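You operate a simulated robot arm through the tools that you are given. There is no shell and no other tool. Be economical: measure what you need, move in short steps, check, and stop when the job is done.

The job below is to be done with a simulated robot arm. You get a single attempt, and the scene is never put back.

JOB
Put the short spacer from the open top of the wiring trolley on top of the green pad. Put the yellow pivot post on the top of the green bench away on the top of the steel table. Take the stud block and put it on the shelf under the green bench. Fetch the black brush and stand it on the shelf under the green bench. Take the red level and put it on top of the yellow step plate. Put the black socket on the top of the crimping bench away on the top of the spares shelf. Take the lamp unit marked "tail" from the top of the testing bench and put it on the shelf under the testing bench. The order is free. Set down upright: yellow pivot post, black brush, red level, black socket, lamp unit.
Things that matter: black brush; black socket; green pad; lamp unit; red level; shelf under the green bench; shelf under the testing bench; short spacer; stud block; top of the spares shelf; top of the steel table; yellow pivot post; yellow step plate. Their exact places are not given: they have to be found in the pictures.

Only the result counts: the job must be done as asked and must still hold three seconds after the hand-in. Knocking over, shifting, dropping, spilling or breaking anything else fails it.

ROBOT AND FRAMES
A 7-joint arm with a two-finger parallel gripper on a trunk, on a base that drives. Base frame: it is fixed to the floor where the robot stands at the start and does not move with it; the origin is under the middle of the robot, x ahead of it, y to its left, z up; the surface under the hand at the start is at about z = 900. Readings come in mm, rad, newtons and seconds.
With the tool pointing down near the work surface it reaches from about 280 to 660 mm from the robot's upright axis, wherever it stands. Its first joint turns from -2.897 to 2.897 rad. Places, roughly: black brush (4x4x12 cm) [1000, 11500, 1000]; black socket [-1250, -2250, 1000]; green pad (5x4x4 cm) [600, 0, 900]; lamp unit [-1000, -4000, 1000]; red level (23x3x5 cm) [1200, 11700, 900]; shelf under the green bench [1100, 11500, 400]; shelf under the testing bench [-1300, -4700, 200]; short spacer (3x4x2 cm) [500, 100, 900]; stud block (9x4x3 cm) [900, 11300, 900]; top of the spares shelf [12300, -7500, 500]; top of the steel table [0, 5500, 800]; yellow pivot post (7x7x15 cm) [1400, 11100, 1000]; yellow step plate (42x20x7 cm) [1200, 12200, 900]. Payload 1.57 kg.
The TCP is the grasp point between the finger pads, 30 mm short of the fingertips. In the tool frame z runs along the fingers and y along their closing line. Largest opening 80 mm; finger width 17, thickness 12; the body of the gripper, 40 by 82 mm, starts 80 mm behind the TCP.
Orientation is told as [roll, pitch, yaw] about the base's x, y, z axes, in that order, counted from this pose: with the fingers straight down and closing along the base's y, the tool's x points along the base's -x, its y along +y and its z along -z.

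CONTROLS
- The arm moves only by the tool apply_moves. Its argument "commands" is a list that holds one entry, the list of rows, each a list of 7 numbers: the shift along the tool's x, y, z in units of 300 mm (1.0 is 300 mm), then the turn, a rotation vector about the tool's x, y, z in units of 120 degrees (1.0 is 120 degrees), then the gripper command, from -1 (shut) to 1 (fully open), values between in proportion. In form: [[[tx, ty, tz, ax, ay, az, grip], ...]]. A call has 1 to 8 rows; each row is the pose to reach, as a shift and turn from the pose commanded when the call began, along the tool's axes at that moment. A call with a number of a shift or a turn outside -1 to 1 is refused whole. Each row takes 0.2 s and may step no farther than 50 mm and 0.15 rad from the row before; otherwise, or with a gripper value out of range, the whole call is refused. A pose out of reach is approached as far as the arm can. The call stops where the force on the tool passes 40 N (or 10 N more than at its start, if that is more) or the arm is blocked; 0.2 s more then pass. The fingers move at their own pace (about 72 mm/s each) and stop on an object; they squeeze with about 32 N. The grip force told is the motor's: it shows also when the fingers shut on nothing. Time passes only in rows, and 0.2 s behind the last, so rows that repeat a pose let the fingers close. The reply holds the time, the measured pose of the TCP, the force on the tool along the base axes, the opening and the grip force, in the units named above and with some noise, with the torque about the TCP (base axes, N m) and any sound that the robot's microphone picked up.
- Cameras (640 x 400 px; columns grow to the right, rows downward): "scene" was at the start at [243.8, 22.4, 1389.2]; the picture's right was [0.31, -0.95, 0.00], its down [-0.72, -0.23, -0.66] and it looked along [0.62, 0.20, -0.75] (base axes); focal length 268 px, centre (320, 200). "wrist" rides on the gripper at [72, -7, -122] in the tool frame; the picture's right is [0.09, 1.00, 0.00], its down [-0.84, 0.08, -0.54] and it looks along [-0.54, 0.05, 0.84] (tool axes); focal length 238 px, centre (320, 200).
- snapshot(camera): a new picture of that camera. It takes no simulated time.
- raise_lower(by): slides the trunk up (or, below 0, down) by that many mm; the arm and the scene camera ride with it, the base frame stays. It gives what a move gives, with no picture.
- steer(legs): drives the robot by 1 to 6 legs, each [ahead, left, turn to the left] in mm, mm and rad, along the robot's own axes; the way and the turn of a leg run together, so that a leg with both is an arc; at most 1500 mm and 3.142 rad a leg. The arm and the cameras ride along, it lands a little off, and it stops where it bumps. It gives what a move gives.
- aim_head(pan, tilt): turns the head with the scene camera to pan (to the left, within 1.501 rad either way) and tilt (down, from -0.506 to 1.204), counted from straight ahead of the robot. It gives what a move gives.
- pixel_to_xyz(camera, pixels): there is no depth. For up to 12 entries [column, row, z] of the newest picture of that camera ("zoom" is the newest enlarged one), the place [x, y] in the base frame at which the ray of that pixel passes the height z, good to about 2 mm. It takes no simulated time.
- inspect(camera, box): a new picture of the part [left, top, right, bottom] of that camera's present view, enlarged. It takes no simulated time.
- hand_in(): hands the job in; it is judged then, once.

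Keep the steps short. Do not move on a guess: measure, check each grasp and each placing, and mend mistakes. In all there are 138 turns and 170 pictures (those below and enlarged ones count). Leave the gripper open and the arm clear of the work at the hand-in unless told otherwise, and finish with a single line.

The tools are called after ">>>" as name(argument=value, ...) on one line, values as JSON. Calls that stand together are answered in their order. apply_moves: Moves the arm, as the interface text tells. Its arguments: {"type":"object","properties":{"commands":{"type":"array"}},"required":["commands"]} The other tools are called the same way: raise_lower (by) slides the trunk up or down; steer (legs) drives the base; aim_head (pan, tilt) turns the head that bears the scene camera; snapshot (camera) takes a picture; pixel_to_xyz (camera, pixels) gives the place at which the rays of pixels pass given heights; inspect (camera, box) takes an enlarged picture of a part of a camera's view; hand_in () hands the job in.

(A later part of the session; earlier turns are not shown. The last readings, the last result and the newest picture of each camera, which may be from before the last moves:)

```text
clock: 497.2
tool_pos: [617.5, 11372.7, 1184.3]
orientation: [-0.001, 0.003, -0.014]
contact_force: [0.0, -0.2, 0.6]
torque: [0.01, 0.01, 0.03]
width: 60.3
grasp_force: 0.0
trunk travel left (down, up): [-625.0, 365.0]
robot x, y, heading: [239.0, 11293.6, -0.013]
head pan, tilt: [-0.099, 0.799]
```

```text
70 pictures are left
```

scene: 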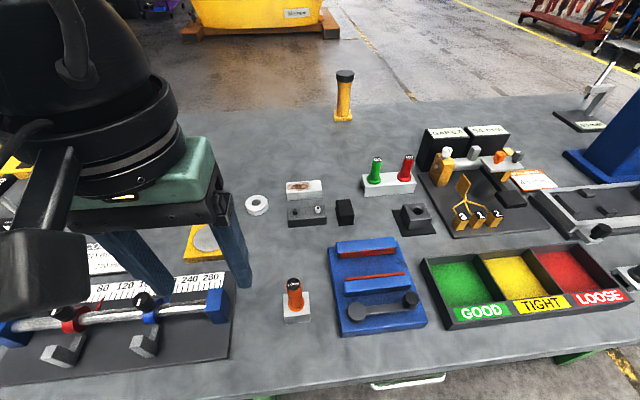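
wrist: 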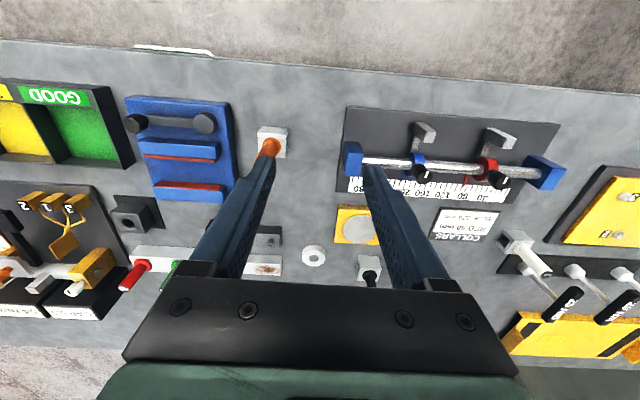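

>>> inspect(camera="scene", box=[240, 170, 400, 270])

>>> pixel_to_xyz(camera="scene", pixels=[[289, 226, 900], [326, 223, 900], [289, 207, 930], [325, 205, 930], [307, 214, 920], [307, 214, 930], [307, 198, 900], [258, 212, 900], [345, 222, 900]])

```text
4.00 times, centred on (320, 220) of scene
```

zoom: 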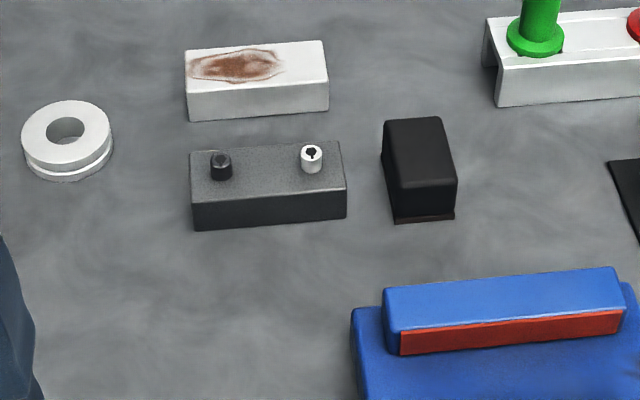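

```text
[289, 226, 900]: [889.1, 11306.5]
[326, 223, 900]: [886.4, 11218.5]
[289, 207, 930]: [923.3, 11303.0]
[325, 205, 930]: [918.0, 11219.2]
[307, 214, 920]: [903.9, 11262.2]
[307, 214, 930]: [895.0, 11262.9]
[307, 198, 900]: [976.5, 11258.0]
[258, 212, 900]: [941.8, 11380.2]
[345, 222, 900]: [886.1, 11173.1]
```

The stud block is centred at about (906,11262), 40 mm deep along x, z 900–930. At 88 mm long it must be gripped across x. I'll turn the tool 90° while moving above it.

>>> apply_moves(commands=[[[-0.121, -0.044, 0.04, 0, 0, 0.068, 0.3], [-0.242, -0.089, 0.08, 0, 0, 0.136, 0.3], [-0.363, -0.133, 0.12, 0, 0, 0.204, 0.3], [-0.484, -0.178, 0.16, 0, 0, 0.272, 0.3], [-0.605, -0.222, 0.2, 0, 0, 0.34, 0.3], [-0.726, -0.266, 0.25, 0, 0, 0.408, 0.3], [-0.847, -0.31, 0.3, 0, 0, 0.476, 0.3], [-0.968, -0.355, 0.36, 0, 0, 0.544, 0.3]]])

>>> apply_moves(commands=[[[0, 0, 0.0, 0, 0, 0.07, 0.3], [0, 0, 0.0, 0, 0, 0.14, 0.3], [0, 0, 0.06, 0, 0, 0.206, 0.3], [0, 0, 0.12, 0, 0, 0.206, 0.3]]])

>>> snapshot(camera="wrist")

```text
clock: 499.0
tool_pos: [897.4, 11264.3, 1079.2]
orientation: [0.005, 0.002, -1.156]
contact_force: [0.1, 0.4, -0.8]
torque: [0.0, -0.02, 0.01]
width: 51.7
grasp_force: 0.1
out of reach, approached as far as the arm can: row 8
trunk travel left (down, up): [-625.0, 365.0]
robot x, y, heading: [233.6, 11294.7, -0.012]
head pan, tilt: [-0.099, 0.799]
```

```text
clock: 500.0
tool_pos: [899.4, 11265.6, 1041.8]
orientation: [-0.002, -0.002, -1.588]
contact_force: [-0.6, 0.0, 0.2]
torque: [-0.02, -0.01, 0.0]
width: 51.9
grasp_force: 0.1
trunk travel left (down, up): [-625.0, 365.0]
robot x, y, heading: [237.5, 11287.1, -0.014]
head pan, tilt: [-0.099, 0.799]
```

```text
68 pictures are left
```

wrist: 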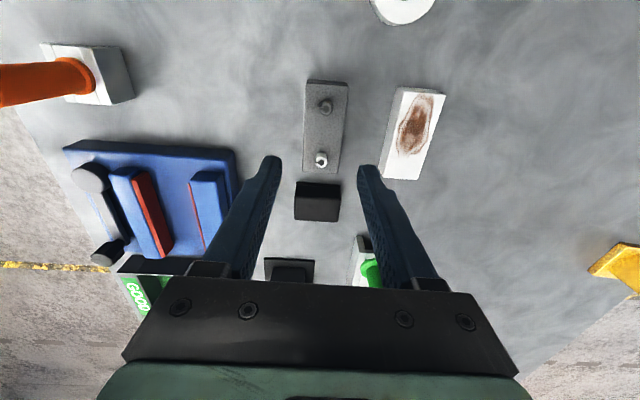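

>>> pixel_to_xyz(camera="wrist", pixels=[[307, 80, 930], [348, 83, 930], [302, 170, 930], [340, 174, 930], [325, 127, 930], [393, 150, 930], [295, 185, 930]])

```text
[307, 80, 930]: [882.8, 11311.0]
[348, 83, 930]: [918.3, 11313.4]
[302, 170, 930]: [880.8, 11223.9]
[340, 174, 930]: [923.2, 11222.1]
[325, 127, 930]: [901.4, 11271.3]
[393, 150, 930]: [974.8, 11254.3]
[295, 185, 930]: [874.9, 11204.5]
```

The block centre is (901,11267). I'm at the edge of reach, so I'll drive 80 mm closer, recentre, and descend.

>>> steer(legs=[[80, 0, 0]])

```text
clock: 501.1
tool_pos: [976.3, 11264.8, 1041.1]
orientation: [-0.001, -0.002, -1.584]
contact_force: [-0.5, -0.9, -0.7]
torque: [0.0, 0.03, 0.01]
width: 52.1
grasp_force: 0.0
trunk travel left (down, up): [-625.0, 365.0]
robot x, y, heading: [317.9, 11290.4, -0.014]
head pan, tilt: [-0.099, 0.799]
```

>>> apply_moves(commands=[[[0.005, -0.125, 0, 0, 0, 0, 0.3], [0.005, -0.25, 0, 0, 0, 0, 0.3], [0.005, -0.25, 0, 0, 0, 0, 0.3]]])

>>> snapshot(camera="wrist")

>>> pixel_to_xyz(camera="wrist", pixels=[[307, 80, 930], [348, 83, 930], [302, 170, 930], [340, 174, 930]])

```text
clock: 501.9
tool_pos: [903.2, 11268.5, 1042.9]
orientation: [-0.004, -0.001, -1.582]
contact_force: [-0.1, 0.5, -0.9]
torque: [-0.01, -0.01, 0.03]
width: 52.2
grasp_force: 0.1
trunk travel left (down, up): [-625.0, 365.0]
robot x, y, heading: [315.6, 11291.3, -0.014]
head pan, tilt: [-0.099, 0.799]
```

```text
67 pictures are left
```

wrist: 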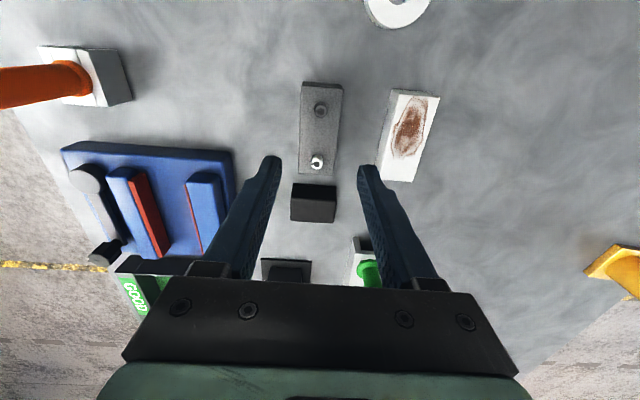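

```text
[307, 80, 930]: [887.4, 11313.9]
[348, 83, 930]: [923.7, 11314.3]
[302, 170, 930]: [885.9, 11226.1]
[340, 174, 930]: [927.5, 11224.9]
```

>>> apply_moves(commands=[[[0, -0.006, 0.12, 0, 0, 0, 0.3], [0, -0.006, 0.24, 0, 0, 0, 0.3], [0, -0.006, 0.33, 0, 0, 0, 0.3], [0, -0.006, 0.362, 0, 0, 0, 0.3], [0, -0.006, 0.362, 0, 0, 0, -1], [0, -0.006, 0.362, 0, 0, 0, -1], [0, -0.006, 0.362, 0, 0, 0, -1], [0, -0.006, 0.362, 0, 0, 0, -1]]])

>>> snapshot(camera="wrist")

```text
clock: 503.7
tool_pos: [901.0, 11268.7, 935.1]
orientation: [-0.001, -0.002, -1.585]
contact_force: [1.8, -0.2, 0.5]
torque: [0.03, -0.15, 0.01]
width: 40.0
grasp_force: 31.5
trunk travel left (down, up): [-625.0, 365.0]
robot x, y, heading: [320.8, 11291.3, -0.019]
head pan, tilt: [-0.099, 0.799]
```

```text
66 pictures are left
```

wrist: 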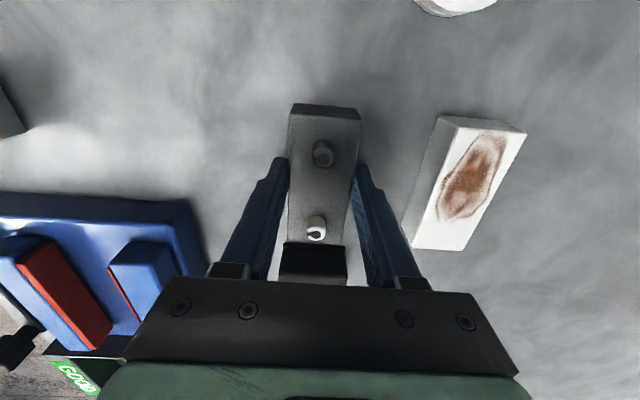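

Gripped at 40 mm. I'll lift and turn the tool back to yaw 0 over the open spot (800,11385). I'll set the block down there lengthwise and regrip it tilted for the shelf.

>>> apply_moves(commands=[[[0, 0, -0.16, 0, 0, 0, -1], [0, 0, -0.3, 0, 0, 0, -1], [0.06, -0.05, -0.33, 0, 0, -0.07, -1], [0.13, -0.11, -0.33, 0, 0, -0.14, -1], [0.19, -0.17, -0.33, 0, 0, -0.21, -1], [0.26, -0.23, -0.33, 0, 0, -0.28, -1], [0.32, -0.28, -0.33, 0, 0, -0.35, -1], [0.387, -0.337, -0.33, 0, 0, -0.42, -1]]])

>>> apply_moves(commands=[[[0, 0, 0, 0, 0, -0.0674, -1], [0, 0, 0, 0, 0, -0.135, -1], [0, 0, 0, 0, 0, -0.202, -1], [0, 0, 0, 0, 0, -0.27, -1], [0, 0, 0, 0, 0, -0.337, -1]]])

>>> snapshot(camera="wrist")

>>> snapshot(camera="scene")

```text
clock: 505.5
tool_pos: [802.9, 11386.0, 1032.4]
orientation: [-0.003, 0.0, -0.702]
contact_force: [0.1, 0.0, -5.4]
torque: [0.01, 0.02, -0.01]
width: 39.6
grasp_force: 32.1
trunk travel left (down, up): [-625.0, 365.0]
robot x, y, heading: [319.4, 11287.3, -0.014]
head pan, tilt: [-0.099, 0.799]
```

```text
clock: 506.7
tool_pos: [801.8, 11385.4, 1032.4]
orientation: [-0.003, 0.002, 0.005]
contact_force: [-0.2, -0.6, -5.8]
torque: [0.02, 0.02, 0.04]
width: 39.9
grasp_force: 32.3
trunk travel left (down, up): [-625.0, 365.0]
robot x, y, heading: [319.3, 11294.0, -0.014]
head pan, tilt: [-0.099, 0.799]
```

```text
65 pictures are left
```

wrist: 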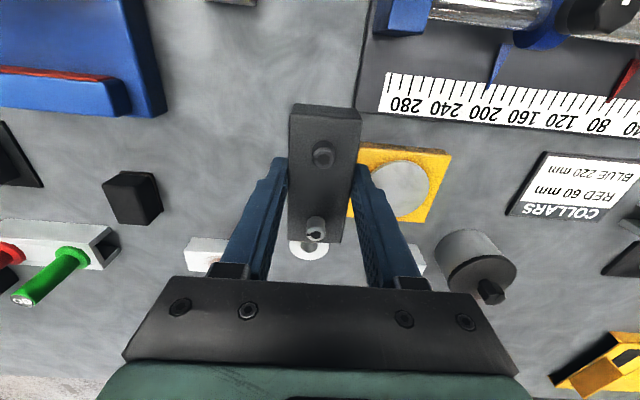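

```text
64 pictures are left
```

scene: 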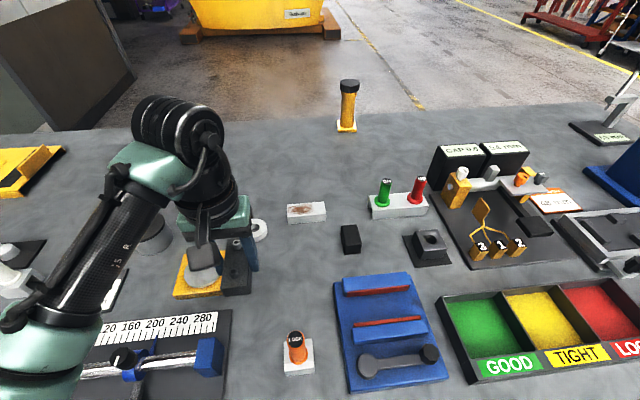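

>>> pixel_to_xyz(camera="wrist", pixels=[[358, 145, 905], [350, 215, 905], [362, 100, 900], [372, 20, 900], [300, 250, 900], [150, 110, 905], [200, 240, 905], [105, 180, 900]])

>>> pixel_to_xyz(camera="scene", pixels=[[285, 372, 900], [313, 370, 900], [223, 296, 905], [230, 315, 900], [296, 335, 1000], [333, 285, 900], [288, 222, 900]])

```text
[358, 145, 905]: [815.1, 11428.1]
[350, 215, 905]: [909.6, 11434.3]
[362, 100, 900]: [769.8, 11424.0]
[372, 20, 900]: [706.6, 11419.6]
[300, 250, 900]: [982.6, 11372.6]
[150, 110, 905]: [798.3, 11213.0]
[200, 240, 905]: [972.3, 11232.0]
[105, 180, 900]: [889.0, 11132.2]
```

```text
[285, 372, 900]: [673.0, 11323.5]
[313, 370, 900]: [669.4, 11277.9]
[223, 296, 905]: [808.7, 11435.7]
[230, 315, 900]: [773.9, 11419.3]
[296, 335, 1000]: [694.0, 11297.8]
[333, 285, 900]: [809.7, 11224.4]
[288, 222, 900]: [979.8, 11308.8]
```

>>> apply_moves(commands=[[[0, -0.04, 0.1, 0, 0, 0, -1], [0, -0.043, 0.2, 0, 0, 0, -1], [0, -0.043, 0.29, 0, 0, 0, -1], [0, -0.043, 0.313, 0, 0, 0, -1], [0, -0.043, 0.322, 0, 0, 0, -1]]])

```text
clock: 507.9
tool_pos: [802.4, 11371.3, 934.8]
orientation: [-0.004, 0.001, 0.002]
contact_force: [0.5, 0.4, -5.4]
torque: [0.02, 0.04, 0.04]
width: 40.2
grasp_force: 31.7
trunk travel left (down, up): [-625.0, 365.0]
robot x, y, heading: [318.0, 11294.1, -0.013]
head pan, tilt: [-0.099, 0.799]
```

The block is on the surface. I'll open, rise, then tilt the tool 45° to a pre-grasp behind it.

>>> apply_moves(commands=[[[0, 0, 0.003, 0, 0, 0, 0.2], [0, 0, 0.0, 0, 0, 0, 0.4], [0, 0, 0.0, 0, 0, 0, 0.4], [0, 0, -0.15, 0, 0, 0, 0.4], [0, 0, -0.3, 0, 0, 0, 0.4]]])

>>> apply_moves(commands=[[[0.04, 0, 0, 0, -0.047, 0, 0.5], [0.08, 0, 0, 0, -0.11, 0, 0.5], [0.12, 0, 0, 0, -0.17, 0, 0.5], [0.16, 0, 0, 0, -0.235, 0, 0.5], [0.2, 0, 0.02, 0, -0.3, 0, 0.5], [0.253, 0, 0.067, 0, -0.37, 0, 0.5], [0.253, 0, 0.067, 0, -0.375, 0, 0.5]]])

>>> snapshot(camera="wrist")

>>> snapshot(camera="scene")

```text
clock: 509.1
tool_pos: [802.1, 11369.7, 1026.2]
orientation: [-0.003, 0.001, 0.004]
contact_force: [0.2, -0.4, -0.3]
torque: [0.0, -0.03, -0.01]
width: 56.1
grasp_force: 0.1
trunk travel left (down, up): [-625.0, 365.0]
robot x, y, heading: [317.1, 11290.5, -0.013]
head pan, tilt: [-0.099, 0.799]
```

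```text
clock: 510.7
tool_pos: [731.8, 11375.2, 1002.2]
orientation: [0.0, -0.787, 0.001]
contact_force: [0.2, -0.3, 0.2]
torque: [-0.01, 0.0, -0.01]
width: 60.0
grasp_force: 0.1
out of reach, approached as far as the arm can: row 6, 7
trunk travel left (down, up): [-625.0, 365.0]
robot x, y, heading: [321.1, 11290.9, -0.013]
head pan, tilt: [-0.099, 0.799]
```

```text
63 pictures are left
```

wrist: 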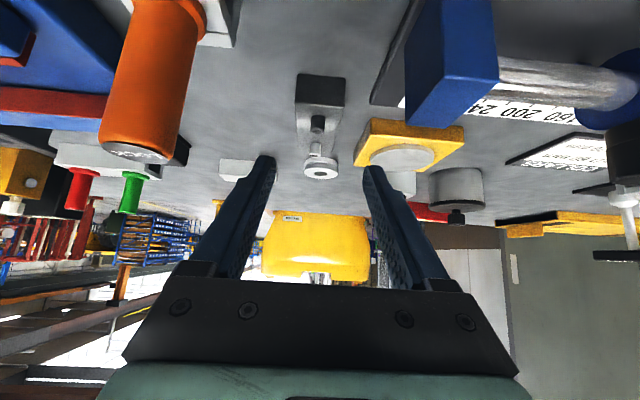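

```text
62 pictures are left
```

scene: 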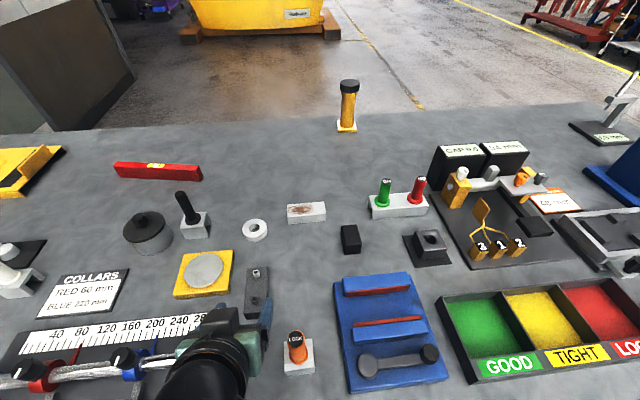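

>>> pixel_to_xyz(camera="scene", pixels=[[249, 269, 930], [269, 266, 930], [245, 318, 900], [270, 316, 900], [257, 290, 930], [196, 235, 900], [188, 193, 1020], [182, 238, 900], [210, 236, 900], [185, 228, 930]])

>>> pixel_to_xyz(camera="wrist", pixels=[[297, 104, 930], [344, 107, 930], [300, 74, 900], [346, 77, 900]])

>>> inspect(camera="scene", box=[100, 150, 260, 270])

```text
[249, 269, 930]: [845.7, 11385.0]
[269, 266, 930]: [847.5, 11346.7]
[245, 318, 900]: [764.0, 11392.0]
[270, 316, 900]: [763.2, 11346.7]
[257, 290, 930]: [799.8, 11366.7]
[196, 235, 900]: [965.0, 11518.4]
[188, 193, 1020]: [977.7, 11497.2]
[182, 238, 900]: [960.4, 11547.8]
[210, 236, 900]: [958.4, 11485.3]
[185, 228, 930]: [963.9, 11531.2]
```

```text
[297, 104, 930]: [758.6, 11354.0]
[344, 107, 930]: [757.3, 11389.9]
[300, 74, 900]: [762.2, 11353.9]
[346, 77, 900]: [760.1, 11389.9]
```

```text
3.33 times, centred on (180, 210) of scene
```

zoom: 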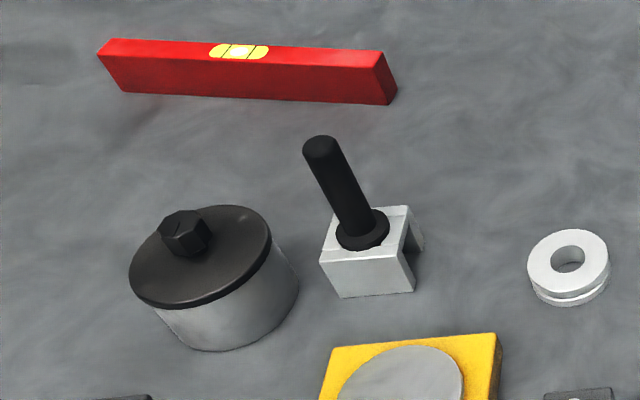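

The block lies at x 760–846, y≈11370. I'll advance along the tilted tool to (797,11370,934) and close.

>>> apply_moves(commands=[[[0.003, -0.017, 0.1, 0, 0, 0, 0.5], [0.007, -0.017, 0.2, 0, 0, 0, 0.5], [0.007, -0.017, 0.28, 0, 0, 0, 0.5], [0.007, -0.017, 0.313, 0, 0, 0, 0.5], [0.007, -0.017, 0.313, 0, 0, 0, -1], [0.007, -0.017, 0.313, 0, 0, 0, -1], [0.007, -0.017, 0.313, 0, 0, 0, -1]]])

>>> apply_moves(commands=[[[-0.05, 0, -0.05, 0, 0, 0, -1], [-0.15, 0, -0.15, 0, 0, 0, -1], [-0.25, 0, -0.25, 0, 0, 0, -1], [-0.35, 0, -0.35, 0, 0, 0, -1]]])

>>> snapshot(camera="wrist")

>>> snapshot(camera="scene")

```text
clock: 512.3
tool_pos: [795.2, 11368.1, 934.8]
orientation: [0.0, -0.782, 0.004]
contact_force: [0.8, 1.2, -0.4]
torque: [0.21, -0.29, 0.11]
width: 39.9
grasp_force: 32.2
trunk travel left (down, up): [-625.0, 365.0]
robot x, y, heading: [317.2, 11291.4, -0.016]
head pan, tilt: [-0.099, 0.799]
```

```text
clock: 513.3
tool_pos: [796.2, 11368.0, 1083.9]
orientation: [-0.003, -0.784, 0.002]
contact_force: [-0.2, -0.4, -5.7]
torque: [-0.01, 0.09, 0.01]
width: 39.5
grasp_force: 32.1
trunk travel left (down, up): [-625.0, 365.0]
robot x, y, heading: [318.7, 11291.3, -0.014]
head pan, tilt: [-0.099, 0.799]
```

```text
60 pictures are left
```

wrist: 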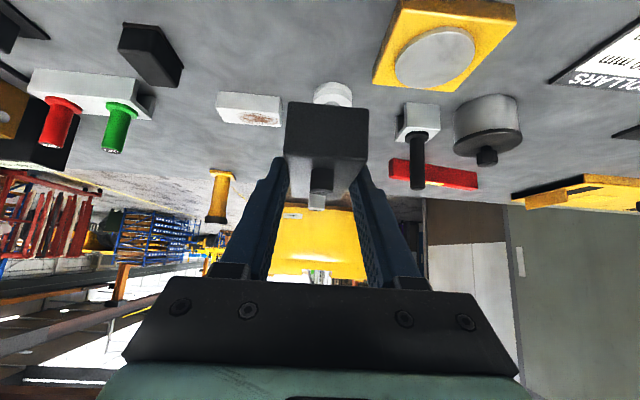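

```text
59 pictures are left
```

scene: 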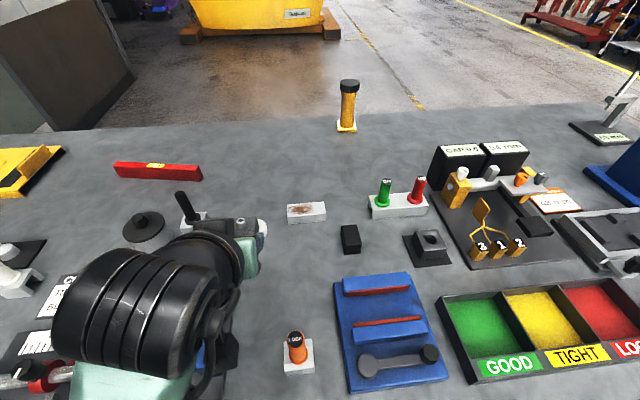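

Secure. I'll back away from the bench, lower the trunk, and look at the shelf.

>>> steer(legs=[[-400, 0, 0]])

>>> raise_lower(by=-400)

>>> aim_head(pan=-0.1, tilt=0.45)

>>> snapshot(camera="scene")

```text
clock: 515.8
tool_pos: [402.6, 11376.2, 1083.5]
orientation: [-0.001, -0.783, 0.007]
contact_force: [0.1, -0.5, -6.1]
torque: [0.02, 0.02, -0.01]
width: 39.7
grasp_force: 32.3
trunk travel left (down, up): [-625.0, 365.0]
robot x, y, heading: [-78.2, 11293.8, -0.011]
head pan, tilt: [-0.099, 0.799]
```

```text
clock: 519.6
tool_pos: [404.7, 11375.0, 683.2]
orientation: [-0.002, -0.785, 0.008]
contact_force: [0.5, 0.0, -5.2]
torque: [-0.01, 0.08, 0.01]
width: 39.9
grasp_force: 32.0
trunk travel left (down, up): [-225.0, 765.0]
robot x, y, heading: [-75.9, 11297.2, -0.012]
head pan, tilt: [-0.099, 0.799]
```

```text
clock: 520.4
tool_pos: [403.8, 11376.0, 682.3]
orientation: [-0.001, -0.785, 0.007]
contact_force: [0.3, -0.6, -5.9]
torque: [0.03, 0.03, -0.02]
width: 39.4
grasp_force: 31.4
trunk travel left (down, up): [-225.0, 765.0]
robot x, y, heading: [-78.2, 11297.8, -0.012]
head pan, tilt: [-0.099, 0.45]
```

```text
58 pictures are left
```

scene: 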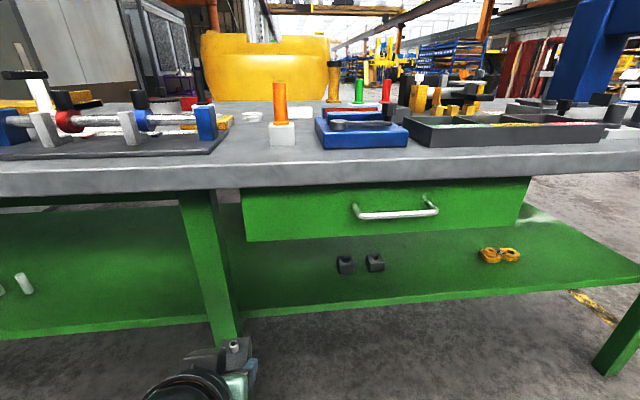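

>>> pixel_to_xyz(camera="scene", pixels=[[100, 331, 350], [100, 331, 400], [100, 331, 450], [220, 320, 400], [25, 292, 400], [350, 270, 400], [120, 210, 400], [385, 238, 700], [300, 315, 400], [240, 190, 850], [185, 190, 850]])

>>> raise_lower(by=-140)

>>> aim_head(pan=0.2, tilt=0.3)

>>> snapshot(camera="scene")

```text
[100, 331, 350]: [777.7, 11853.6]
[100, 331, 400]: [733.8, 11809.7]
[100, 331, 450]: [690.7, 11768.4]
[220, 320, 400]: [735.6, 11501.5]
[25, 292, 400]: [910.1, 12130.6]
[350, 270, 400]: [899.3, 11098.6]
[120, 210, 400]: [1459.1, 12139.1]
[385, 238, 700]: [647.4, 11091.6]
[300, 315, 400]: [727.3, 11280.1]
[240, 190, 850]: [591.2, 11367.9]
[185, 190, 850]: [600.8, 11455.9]
```

```text
clock: 522.1
tool_pos: [404.2, 11375.2, 542.2]
orientation: [-0.001, -0.782, 0.009]
contact_force: [-0.4, 0.5, -6.1]
torque: [0.03, 0.04, 0.0]
width: 39.6
grasp_force: 31.4
trunk travel left (down, up): [-85.0, 905.0]
robot x, y, heading: [-77.3, 11296.7, -0.008]
head pan, tilt: [-0.099, 0.45]
```

```text
clock: 522.9
tool_pos: [403.7, 11375.7, 543.1]
orientation: [-0.002, -0.784, 0.008]
contact_force: [0.2, -0.1, -5.5]
torque: [-0.04, 0.05, 0.02]
width: 39.7
grasp_force: 32.2
trunk travel left (down, up): [-85.0, 905.0]
robot x, y, heading: [-74.8, 11300.7, -0.009]
head pan, tilt: [0.201, 0.3]
```

```text
57 pictures are left
```

scene: 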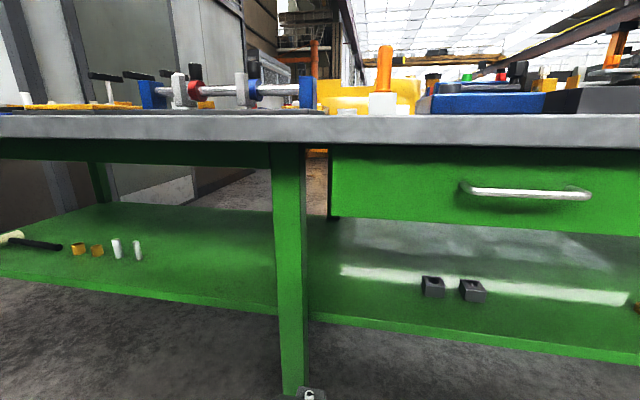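

>>> pixel_to_xyz(camera="scene", pixels=[[200, 301, 350], [200, 301, 400], [200, 301, 450], [137, 259, 350], [137, 259, 400], [290, 385, 0], [290, 240, 600], [240, 220, 400], [336, 215, 700], [110, 258, 400], [432, 297, 400], [432, 297, 350]])

```text
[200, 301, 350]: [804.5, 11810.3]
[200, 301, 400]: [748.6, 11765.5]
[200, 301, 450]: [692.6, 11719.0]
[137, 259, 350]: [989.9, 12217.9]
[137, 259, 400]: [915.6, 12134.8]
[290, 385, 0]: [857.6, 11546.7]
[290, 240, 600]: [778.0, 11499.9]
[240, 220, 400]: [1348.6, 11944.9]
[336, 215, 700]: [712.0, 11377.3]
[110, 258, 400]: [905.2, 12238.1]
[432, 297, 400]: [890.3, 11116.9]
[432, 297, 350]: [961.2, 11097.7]
```

The shelf is at z≈400–450, its front edge inset to x≈690–735, and the left bay (y 11600–12100) is free with no drawer above. I'll strafe left 575 mm and then drive the block in under the bench top.

>>> steer(legs=[[0, 575, 0.01]])

>>> aim_head(pan=0.0, tilt=0.4)

>>> snapshot(camera="scene")

```text
clock: 526.1
tool_pos: [403.7, 11951.6, 542.9]
orientation: [0.0, -0.784, 0.023]
contact_force: [0.0, 0.0, -4.7]
torque: [0.02, 0.08, -0.03]
width: 39.5
grasp_force: 31.8
trunk travel left (down, up): [-85.0, 905.0]
robot x, y, heading: [-75.1, 11863.6, 0.002]
head pan, tilt: [0.201, 0.3]
```

```text
clock: 526.9
tool_pos: [402.2, 11952.7, 542.7]
orientation: [-0.002, -0.781, 0.022]
contact_force: [-0.7, -1.3, -6.7]
torque: [0.0, 0.06, 0.02]
width: 39.7
grasp_force: 32.4
trunk travel left (down, up): [-85.0, 905.0]
robot x, y, heading: [-74.7, 11862.8, 0.004]
head pan, tilt: [0.0, 0.4]
```

```text
56 pictures are left
```

scene: 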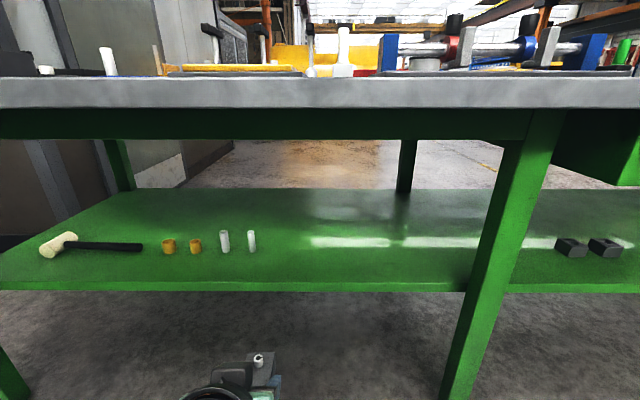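

>>> pixel_to_xyz(camera="scene", pixels=[[300, 282, 400], [300, 282, 450], [300, 189, 400], [251, 251, 400], [251, 251, 450], [470, 385, 0], [475, 280, 400], [350, 260, 400], [300, 107, 850], [300, 135, 820], [330, 265, 400]])

```text
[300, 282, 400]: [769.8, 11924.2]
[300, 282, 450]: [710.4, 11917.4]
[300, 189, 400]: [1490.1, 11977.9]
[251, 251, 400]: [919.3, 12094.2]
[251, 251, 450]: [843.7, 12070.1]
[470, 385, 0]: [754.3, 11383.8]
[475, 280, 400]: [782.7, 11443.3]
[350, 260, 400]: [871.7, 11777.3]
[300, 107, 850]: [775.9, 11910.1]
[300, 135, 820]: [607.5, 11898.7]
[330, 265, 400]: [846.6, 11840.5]
```

>>> steer(legs=[[200, 0, 0]])

>>> steer(legs=[[200, 0, 0]])

>>> apply_moves(commands=[[[-0.06, 0, 0.06, 0, 0, 0, -1], [-0.085, 0, 0.085, 0, 0, 0, -1]]])

>>> snapshot(camera="scene")

>>> snapshot(camera="wrist")

```text
clock: 528.5
tool_pos: [605.6, 11950.2, 542.6]
orientation: [-0.001, -0.783, 0.019]
contact_force: [-1.2, -0.1, -6.4]
torque: [-0.01, 0.06, 0.0]
width: 39.6
grasp_force: 32.3
trunk travel left (down, up): [-85.0, 905.0]
robot x, y, heading: [125.0, 11862.8, 0.002]
head pan, tilt: [0.0, 0.4]
```

```text
clock: 530.1
tool_pos: [791.1, 11951.9, 544.1]
orientation: [-0.003, -0.784, 0.021]
contact_force: [-0.5, -0.9, -5.2]
torque: [0.04, 0.07, -0.02]
width: 39.5
grasp_force: 31.5
trunk travel left (down, up): [-85.0, 905.0]
robot x, y, heading: [310.7, 11866.5, 0.002]
head pan, tilt: [0.0, 0.4]
stopped in leg 1: the robot was blocked; the commanded pose is now the measured one
```

```text
clock: 530.7
tool_pos: [828.9, 11950.9, 544.6]
orientation: [-0.005, -0.788, 0.021]
contact_force: [0.1, -1.0, -6.4]
torque: [0.0, 0.05, 0.01]
width: 39.4
grasp_force: 31.4
trunk travel left (down, up): [-85.0, 905.0]
robot x, y, heading: [317.2, 11868.9, 0.008]
head pan, tilt: [0.0, 0.4]
```

```text
55 pictures are left
```

scene: 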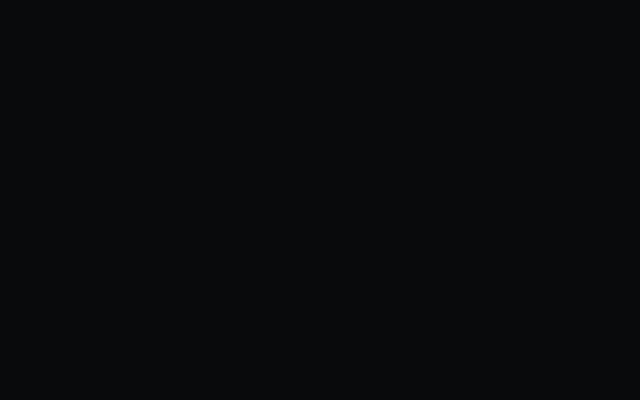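

```text
54 pictures are left
```

wrist: 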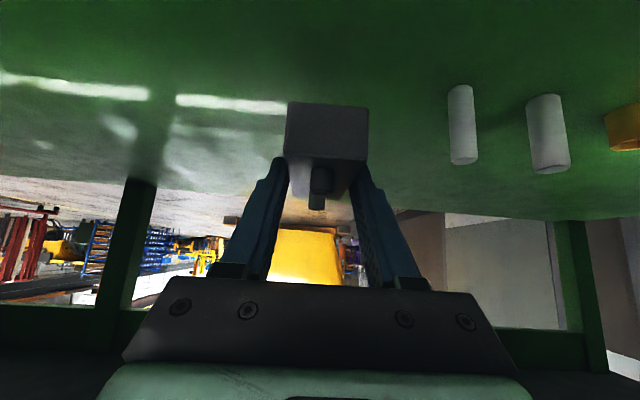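

The head touched the bench edge. I'll back off 50 mm right away and extend the arm to compensate.

>>> steer(legs=[[-50, 0, 0]])

>>> apply_moves(commands=[[[-0.06, 0, 0.06, 0, 0, 0, -1], [-0.12, 0, 0.12, 0, 0, 0, -1]]])

>>> snapshot(camera="scene")

```text
clock: 531.3
tool_pos: [828.7, 11951.5, 543.4]
orientation: [-0.008, -0.776, 0.022]
contact_force: [1.1, 0.0, -5.8]
torque: [-0.03, 0.06, -0.03]
width: 39.9
grasp_force: 31.8
trunk travel left (down, up): [-85.0, 905.0]
robot x, y, heading: [313.3, 11866.5, 0.005]
head pan, tilt: [0.0, 0.4]
stopped in leg 1: the robot was blocked; the commanded pose is now the measured one
```

```text
clock: 531.9
tool_pos: [880.5, 11954.1, 543.2]
orientation: [-0.004, -0.781, 0.023]
contact_force: [0.7, 0.9, -5.1]
torque: [-0.01, 0.06, 0.0]
width: 39.7
grasp_force: 32.4
trunk travel left (down, up): [-85.0, 905.0]
robot x, y, heading: [310.2, 11867.3, 0.003]
head pan, tilt: [0.0, 0.4]
```

```text
53 pictures are left
```

scene: 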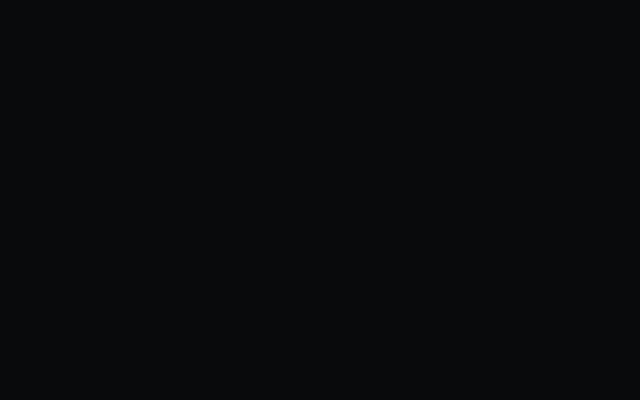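

Backing is blocked because the head overlaps the bench edge. I'll turn the head aside to free it.

>>> aim_head(pan=1.45, tilt=0.3)

>>> snapshot(camera="scene")

>>> steer(legs=[[-40, 0, 0]])

```text
clock: 533.5
tool_pos: [877.6, 11951.1, 546.8]
orientation: [0.003, -0.787, 0.017]
contact_force: [0.2, -0.2, -4.7]
torque: [0.03, 0.03, -0.01]
width: 39.8
grasp_force: 31.7
trunk travel left (down, up): [-85.0, 905.0]
robot x, y, heading: [314.6, 11863.6, 0.004]
head pan, tilt: [1.45, 0.3]
```

```text
52 pictures are left
```

scene: 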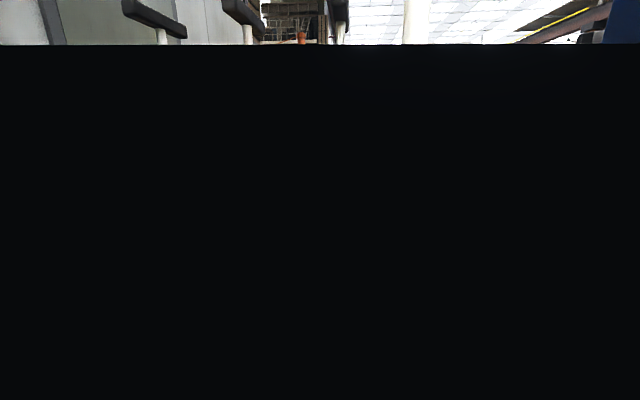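

```text
clock: 534.4
tool_pos: [840.7, 11952.3, 541.1]
orientation: [-0.003, -0.775, 0.022]
contact_force: [-0.2, 0.2, -6.6]
torque: [0.01, 0.05, 0.01]
width: 39.8
grasp_force: 31.9
trunk travel left (down, up): [-85.0, 905.0]
robot x, y, heading: [271.0, 11867.1, 0.007]
head pan, tilt: [1.45, 0.3]
```

Freed. I'll check the view from here.

>>> aim_head(pan=0.0, tilt=0.5)

>>> snapshot(camera="scene")

```text
clock: 536.0
tool_pos: [839.0, 11953.8, 539.3]
orientation: [-0.004, -0.777, 0.024]
contact_force: [0.2, -0.6, -6.2]
torque: [-0.03, 0.05, 0.0]
width: 39.6
grasp_force: 32.1
trunk travel left (down, up): [-85.0, 905.0]
robot x, y, heading: [271.4, 11867.2, 0.007]
head pan, tilt: [0.0, 0.499]
```

```text
51 pictures are left
```

scene: 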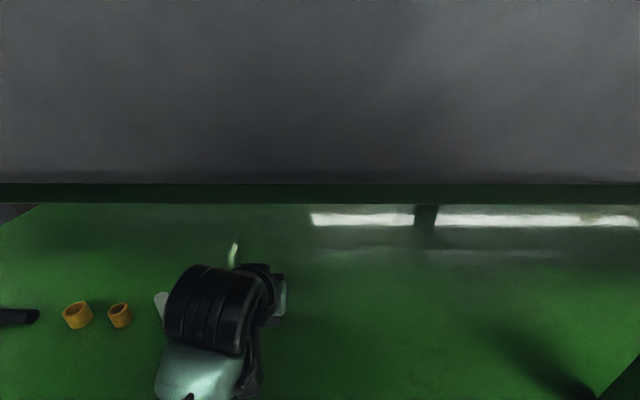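

Clear now. Lowering the block: 40 mm first, then small steps until contact.

>>> apply_moves(commands=[[[0.06, 0, 0.06, 0, 0, 0, -1], [0.1, 0, 0.1, 0, 0, 0, -1], [0.115, 0, 0.115, 0, 0, 0, -1], [0.13, 0, 0.13, 0, 0, 0, -1], [0.145, 0, 0.145, 0, 0, 0, -1], [0.16, 0, 0.16, 0, 0, 0, -1], [0.175, 0, 0.175, 0, 0, 0, -1], [0.19, 0, 0.19, 0, 0, 0, -1]]])

```text
clock: 537.8
tool_pos: [839.5, 11953.9, 465.4]
orientation: [-0.002, -0.79, 0.02]
contact_force: [-8.0, -1.2, 18.2]
torque: [-0.01, 0.53, 0.01]
width: 39.6
grasp_force: 32.4
trunk travel left (down, up): [-85.0, 905.0]
robot x, y, heading: [274.8, 11866.3, 0.007]
head pan, tilt: [0.0, 0.499]
```

Contact: the shelf is at z≈431. I'll ease off, open, and retreat along the tool.

>>> apply_moves(commands=[[[-0.013, 0, -0.013, 0, 0, 0, -1], [-0.015, 0, -0.015, 0, 0, 0, 0.3], [-0.015, 0, -0.015, 0, 0, 0, 0.5], [-0.015, 0, -0.015, 0, 0, 0, 0.5], [-0.015, 0, -0.12, 0, 0, 0, 0.5], [-0.015, 0, -0.25, 0, 0, 0, 0.5], [-0.015, 0, -0.36, 0, 0, 0, 0.5]]])

>>> snapshot(camera="wrist")

```text
clock: 539.4
tool_pos: [767.2, 11953.3, 538.3]
orientation: [-0.004, -0.778, 0.024]
contact_force: [0.9, 0.3, -0.5]
torque: [0.01, -0.02, 0.01]
width: 60.1
grasp_force: 0.1
trunk travel left (down, up): [-85.0, 905.0]
robot x, y, heading: [276.0, 11866.2, 0.003]
head pan, tilt: [0.0, 0.499]
```

```text
50 pictures are left
```

wrist: 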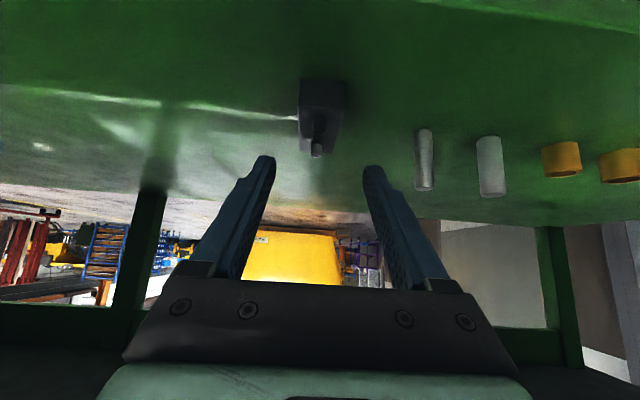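

The stud block rests on the shelf. Now the brush: I'll back out, raise the trunk, and go to y≈11430 facing it.

>>> steer(legs=[[-400, 0, 0]])

>>> raise_lower(by=400)

>>> raise_lower(by=140)

>>> aim_head(pan=0.0, tilt=0.7)

>>> steer(legs=[[0, -436, 0], [400, 0, 0]])

>>> snapshot(camera="scene")

>>> snapshot(camera="wrist")

```text
clock: 541.8
tool_pos: [371.8, 11952.4, 538.8]
orientation: [-0.004, -0.777, 0.023]
contact_force: [-0.2, -0.1, -0.8]
torque: [-0.01, 0.0, 0.02]
width: 60.0
grasp_force: 0.1
trunk travel left (down, up): [-85.0, 905.0]
robot x, y, heading: [-118.7, 11864.8, 0.007]
head pan, tilt: [0.0, 0.499]
```

```text
clock: 545.7
tool_pos: [372.6, 11951.6, 937.8]
orientation: [-0.005, -0.777, 0.024]
contact_force: [0.2, -0.5, 0.5]
torque: [-0.03, 0.04, 0.03]
width: 59.7
grasp_force: 0.0
trunk travel left (down, up): [-485.0, 505.0]
robot x, y, heading: [-121.4, 11865.6, 0.002]
head pan, tilt: [0.0, 0.499]
```

```text
clock: 547.3
tool_pos: [371.9, 11952.3, 1079.1]
orientation: [-0.005, -0.778, 0.023]
contact_force: [-0.5, 0.4, 1.2]
torque: [-0.01, -0.02, -0.01]
width: 59.8
grasp_force: 0.0
trunk travel left (down, up): [-625.0, 365.0]
robot x, y, heading: [-120.1, 11869.4, 0.006]
head pan, tilt: [0.0, 0.499]
```

```text
clock: 548.1
tool_pos: [372.5, 11953.0, 1079.5]
orientation: [-0.004, -0.779, 0.022]
contact_force: [0.6, -0.2, -0.5]
torque: [0.02, 0.02, -0.03]
width: 60.0
grasp_force: 0.1
trunk travel left (down, up): [-625.0, 365.0]
robot x, y, heading: [-121.1, 11862.4, 0.001]
head pan, tilt: [0.0, 0.7]
```

```text
clock: 552.8
tool_pos: [773.8, 11506.0, 1077.4]
orientation: [-0.003, -0.779, 0.014]
contact_force: [-0.3, 0.8, 0.2]
torque: [0.01, 0.01, 0.0]
width: 59.8
grasp_force: 0.0
trunk travel left (down, up): [-625.0, 365.0]
robot x, y, heading: [281.0, 11420.9, -0.001]
head pan, tilt: [0.0, 0.7]
```

```text
49 pictures are left
```

scene: 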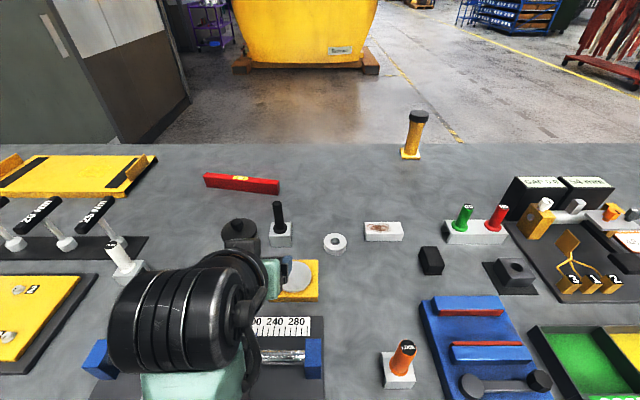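

```text
48 pictures are left
```

wrist: 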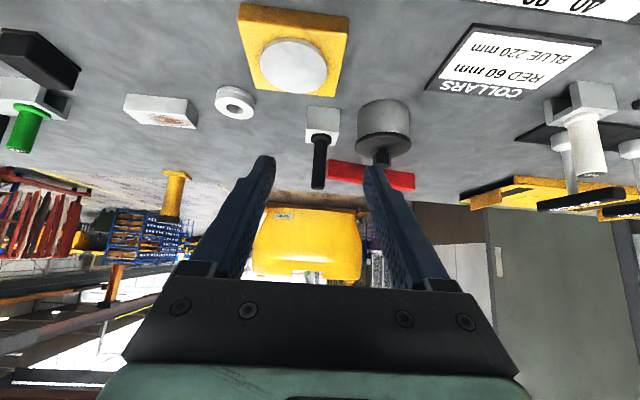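

>>> inspect(camera="scene", box=[240, 190, 320, 260])

>>> pixel_to_xyz(camera="scene", pixels=[[270, 247, 900], [292, 246, 900], [278, 205, 1020], [278, 205, 1010], [268, 234, 930], [292, 233, 930], [207, 186, 900], [278, 193, 900], [278, 182, 950], [203, 174, 950]])

>>> pixel_to_xyz(camera="wrist", pixels=[[320, 185, 1020], [305, 108, 900], [339, 106, 900], [321, 140, 935]])

```text
5.71 times, centred on (280, 225) of scene
```

zoom: 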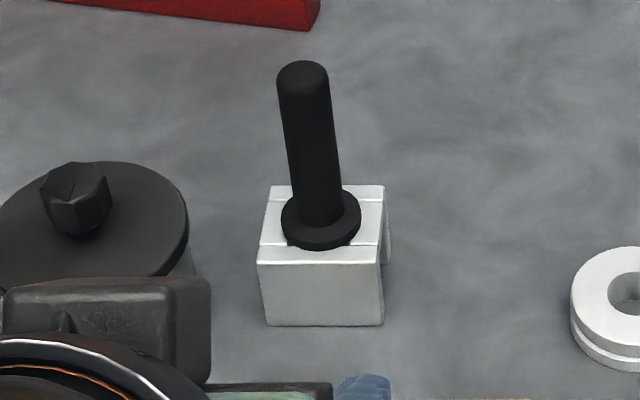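

```text
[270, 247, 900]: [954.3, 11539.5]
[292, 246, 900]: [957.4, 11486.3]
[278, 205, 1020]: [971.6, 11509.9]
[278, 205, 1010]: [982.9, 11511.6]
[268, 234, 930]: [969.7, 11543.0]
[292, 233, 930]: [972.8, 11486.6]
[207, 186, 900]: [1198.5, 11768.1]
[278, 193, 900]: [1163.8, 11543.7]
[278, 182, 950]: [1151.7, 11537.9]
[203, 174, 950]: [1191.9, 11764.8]
```

```text
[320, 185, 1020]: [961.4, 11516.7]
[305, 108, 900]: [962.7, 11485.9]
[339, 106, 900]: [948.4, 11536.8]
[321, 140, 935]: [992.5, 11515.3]
```

The brush is a black handle with a collar, standing in a white U-bracket, with its axis at about (975,11514) and top z≈1017. I'll drive 120 mm closer, then grip the handle at z≈990 with the tilted tool.

>>> steer(legs=[[120, 0, 0]])

>>> snapshot(camera="wrist")

>>> pixel_to_xyz(camera="wrist", pixels=[[320, 185, 1017], [320, 110, 900], [321, 140, 955]])

```text
clock: 554.1
tool_pos: [888.7, 11506.6, 1077.7]
orientation: [-0.003, -0.775, 0.016]
contact_force: [0.6, -0.5, -0.6]
torque: [-0.03, 0.0, 0.01]
width: 60.3
grasp_force: 0.1
trunk travel left (down, up): [-625.0, 365.0]
robot x, y, heading: [398.4, 11419.0, 0.0]
head pan, tilt: [0.0, 0.7]
```

```text
46 pictures are left
```

wrist: 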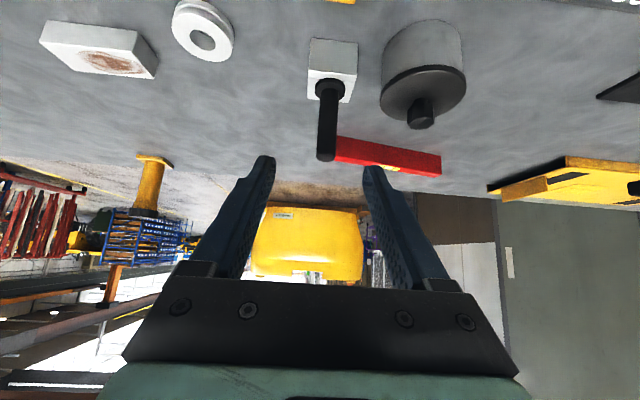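

```text
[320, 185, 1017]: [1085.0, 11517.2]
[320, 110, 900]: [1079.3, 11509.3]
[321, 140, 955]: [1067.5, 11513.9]
```

>>> pixel_to_xyz(camera="wrist", pixels=[[326, 154, 1017], [330, 88, 955], [326, 154, 1010]])

```text
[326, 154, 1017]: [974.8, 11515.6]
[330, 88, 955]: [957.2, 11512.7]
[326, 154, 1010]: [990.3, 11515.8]
```

>>> apply_moves(commands=[[[0.0, 0.022, 0.1, 0, 0, 0, 0.5], [0.01, 0.022, 0.2, 0, 0, 0, 0.5], [0.01, 0.022, 0.3, 0, 0, 0, 0.5], [0.01, 0.022, 0.4, 0, 0, 0, 0.5], [0.01, 0.022, 0.4, 0, 0, 0, -1], [0.01, 0.022, 0.4, 0, 0, 0, -1], [0.01, 0.022, 0.4, 0, 0, 0, -1], [0.01, 0.022, 0.4, 0, 0, 0, -1]]])

>>> snapshot(camera="wrist")

```text
clock: 555.9
tool_pos: [970.1, 11514.7, 991.0]
orientation: [-0.005, -0.779, 0.016]
contact_force: [-0.3, -0.2, 1.4]
torque: [-0.06, 0.01, -0.04]
width: 17.7
grasp_force: 32.0
trunk travel left (down, up): [-625.0, 365.0]
robot x, y, heading: [388.9, 11421.9, -0.002]
head pan, tilt: [0.0, 0.7]
```

```text
45 pictures are left
```

wrist: 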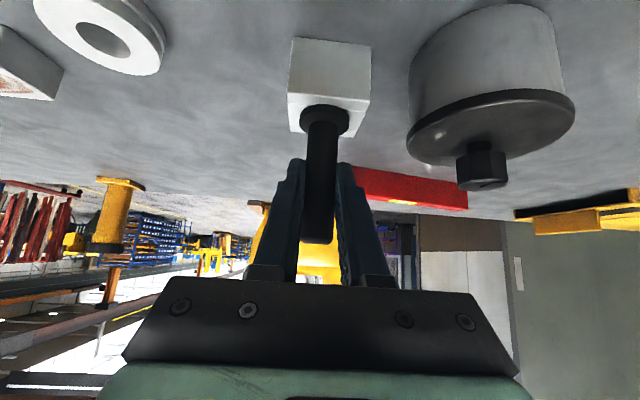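

Gripped at 17.7 mm. I'll lift straight up 120 mm and look at what comes up.

>>> apply_moves(commands=[[[-0.05, 0, -0.05, 0, 0, 0, -1], [-0.11, 0, -0.11, 0, 0, 0, -1], [-0.17, 0, -0.17, 0, 0, 0, -1], [-0.23, 0, -0.23, 0, 0, 0, -1], [-0.28, 0, -0.28, 0, 0, 0, -1]]])

>>> snapshot(camera="scene")

>>> snapshot(camera="wrist")

```text
clock: 557.1
tool_pos: [972.0, 11513.7, 1110.4]
orientation: [-0.006, -0.777, 0.016]
contact_force: [0.2, 0.0, 0.2]
torque: [0.02, 0.03, -0.02]
width: 17.6
grasp_force: 31.9
trunk travel left (down, up): [-625.0, 365.0]
robot x, y, heading: [399.7, 11422.5, -0.006]
head pan, tilt: [0.0, 0.7]
```

```text
44 pictures are left
```

scene: 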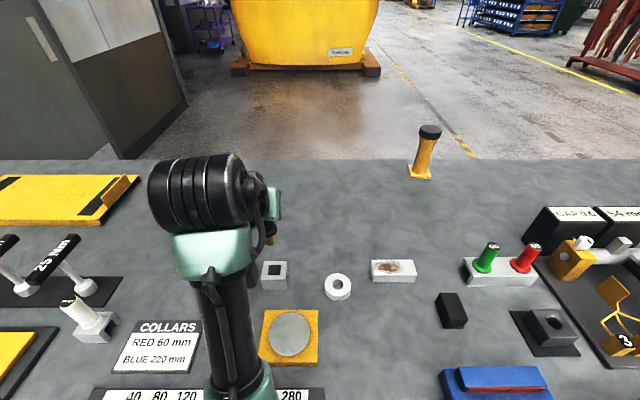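

```text
43 pictures are left
```

wrist: 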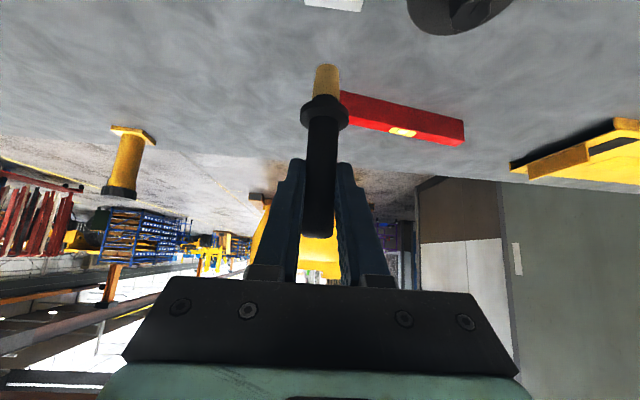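

The brush came free of its holder, which stayed in place. It has a bristle tip below the collar. I'll find the height of its bottom.

>>> pixel_to_xyz(camera="wrist", pixels=[[327, 68, 1040], [327, 68, 1030], [327, 68, 1020], [327, 68, 1010], [318, 68, 1020], [338, 70, 1020], [323, 113, 1070]])

>>> inspect(camera="wrist", box=[270, 40, 390, 130])

```text
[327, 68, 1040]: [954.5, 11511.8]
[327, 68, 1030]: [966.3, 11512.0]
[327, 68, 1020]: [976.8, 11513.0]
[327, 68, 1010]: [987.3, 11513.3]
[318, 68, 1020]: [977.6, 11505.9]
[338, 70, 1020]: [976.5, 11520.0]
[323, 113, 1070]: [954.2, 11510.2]
```

```text
4.44 times, centred on (330, 85) of wrist
```

zoom: 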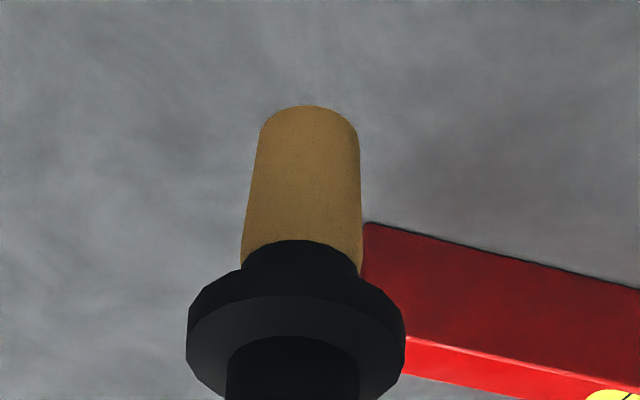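

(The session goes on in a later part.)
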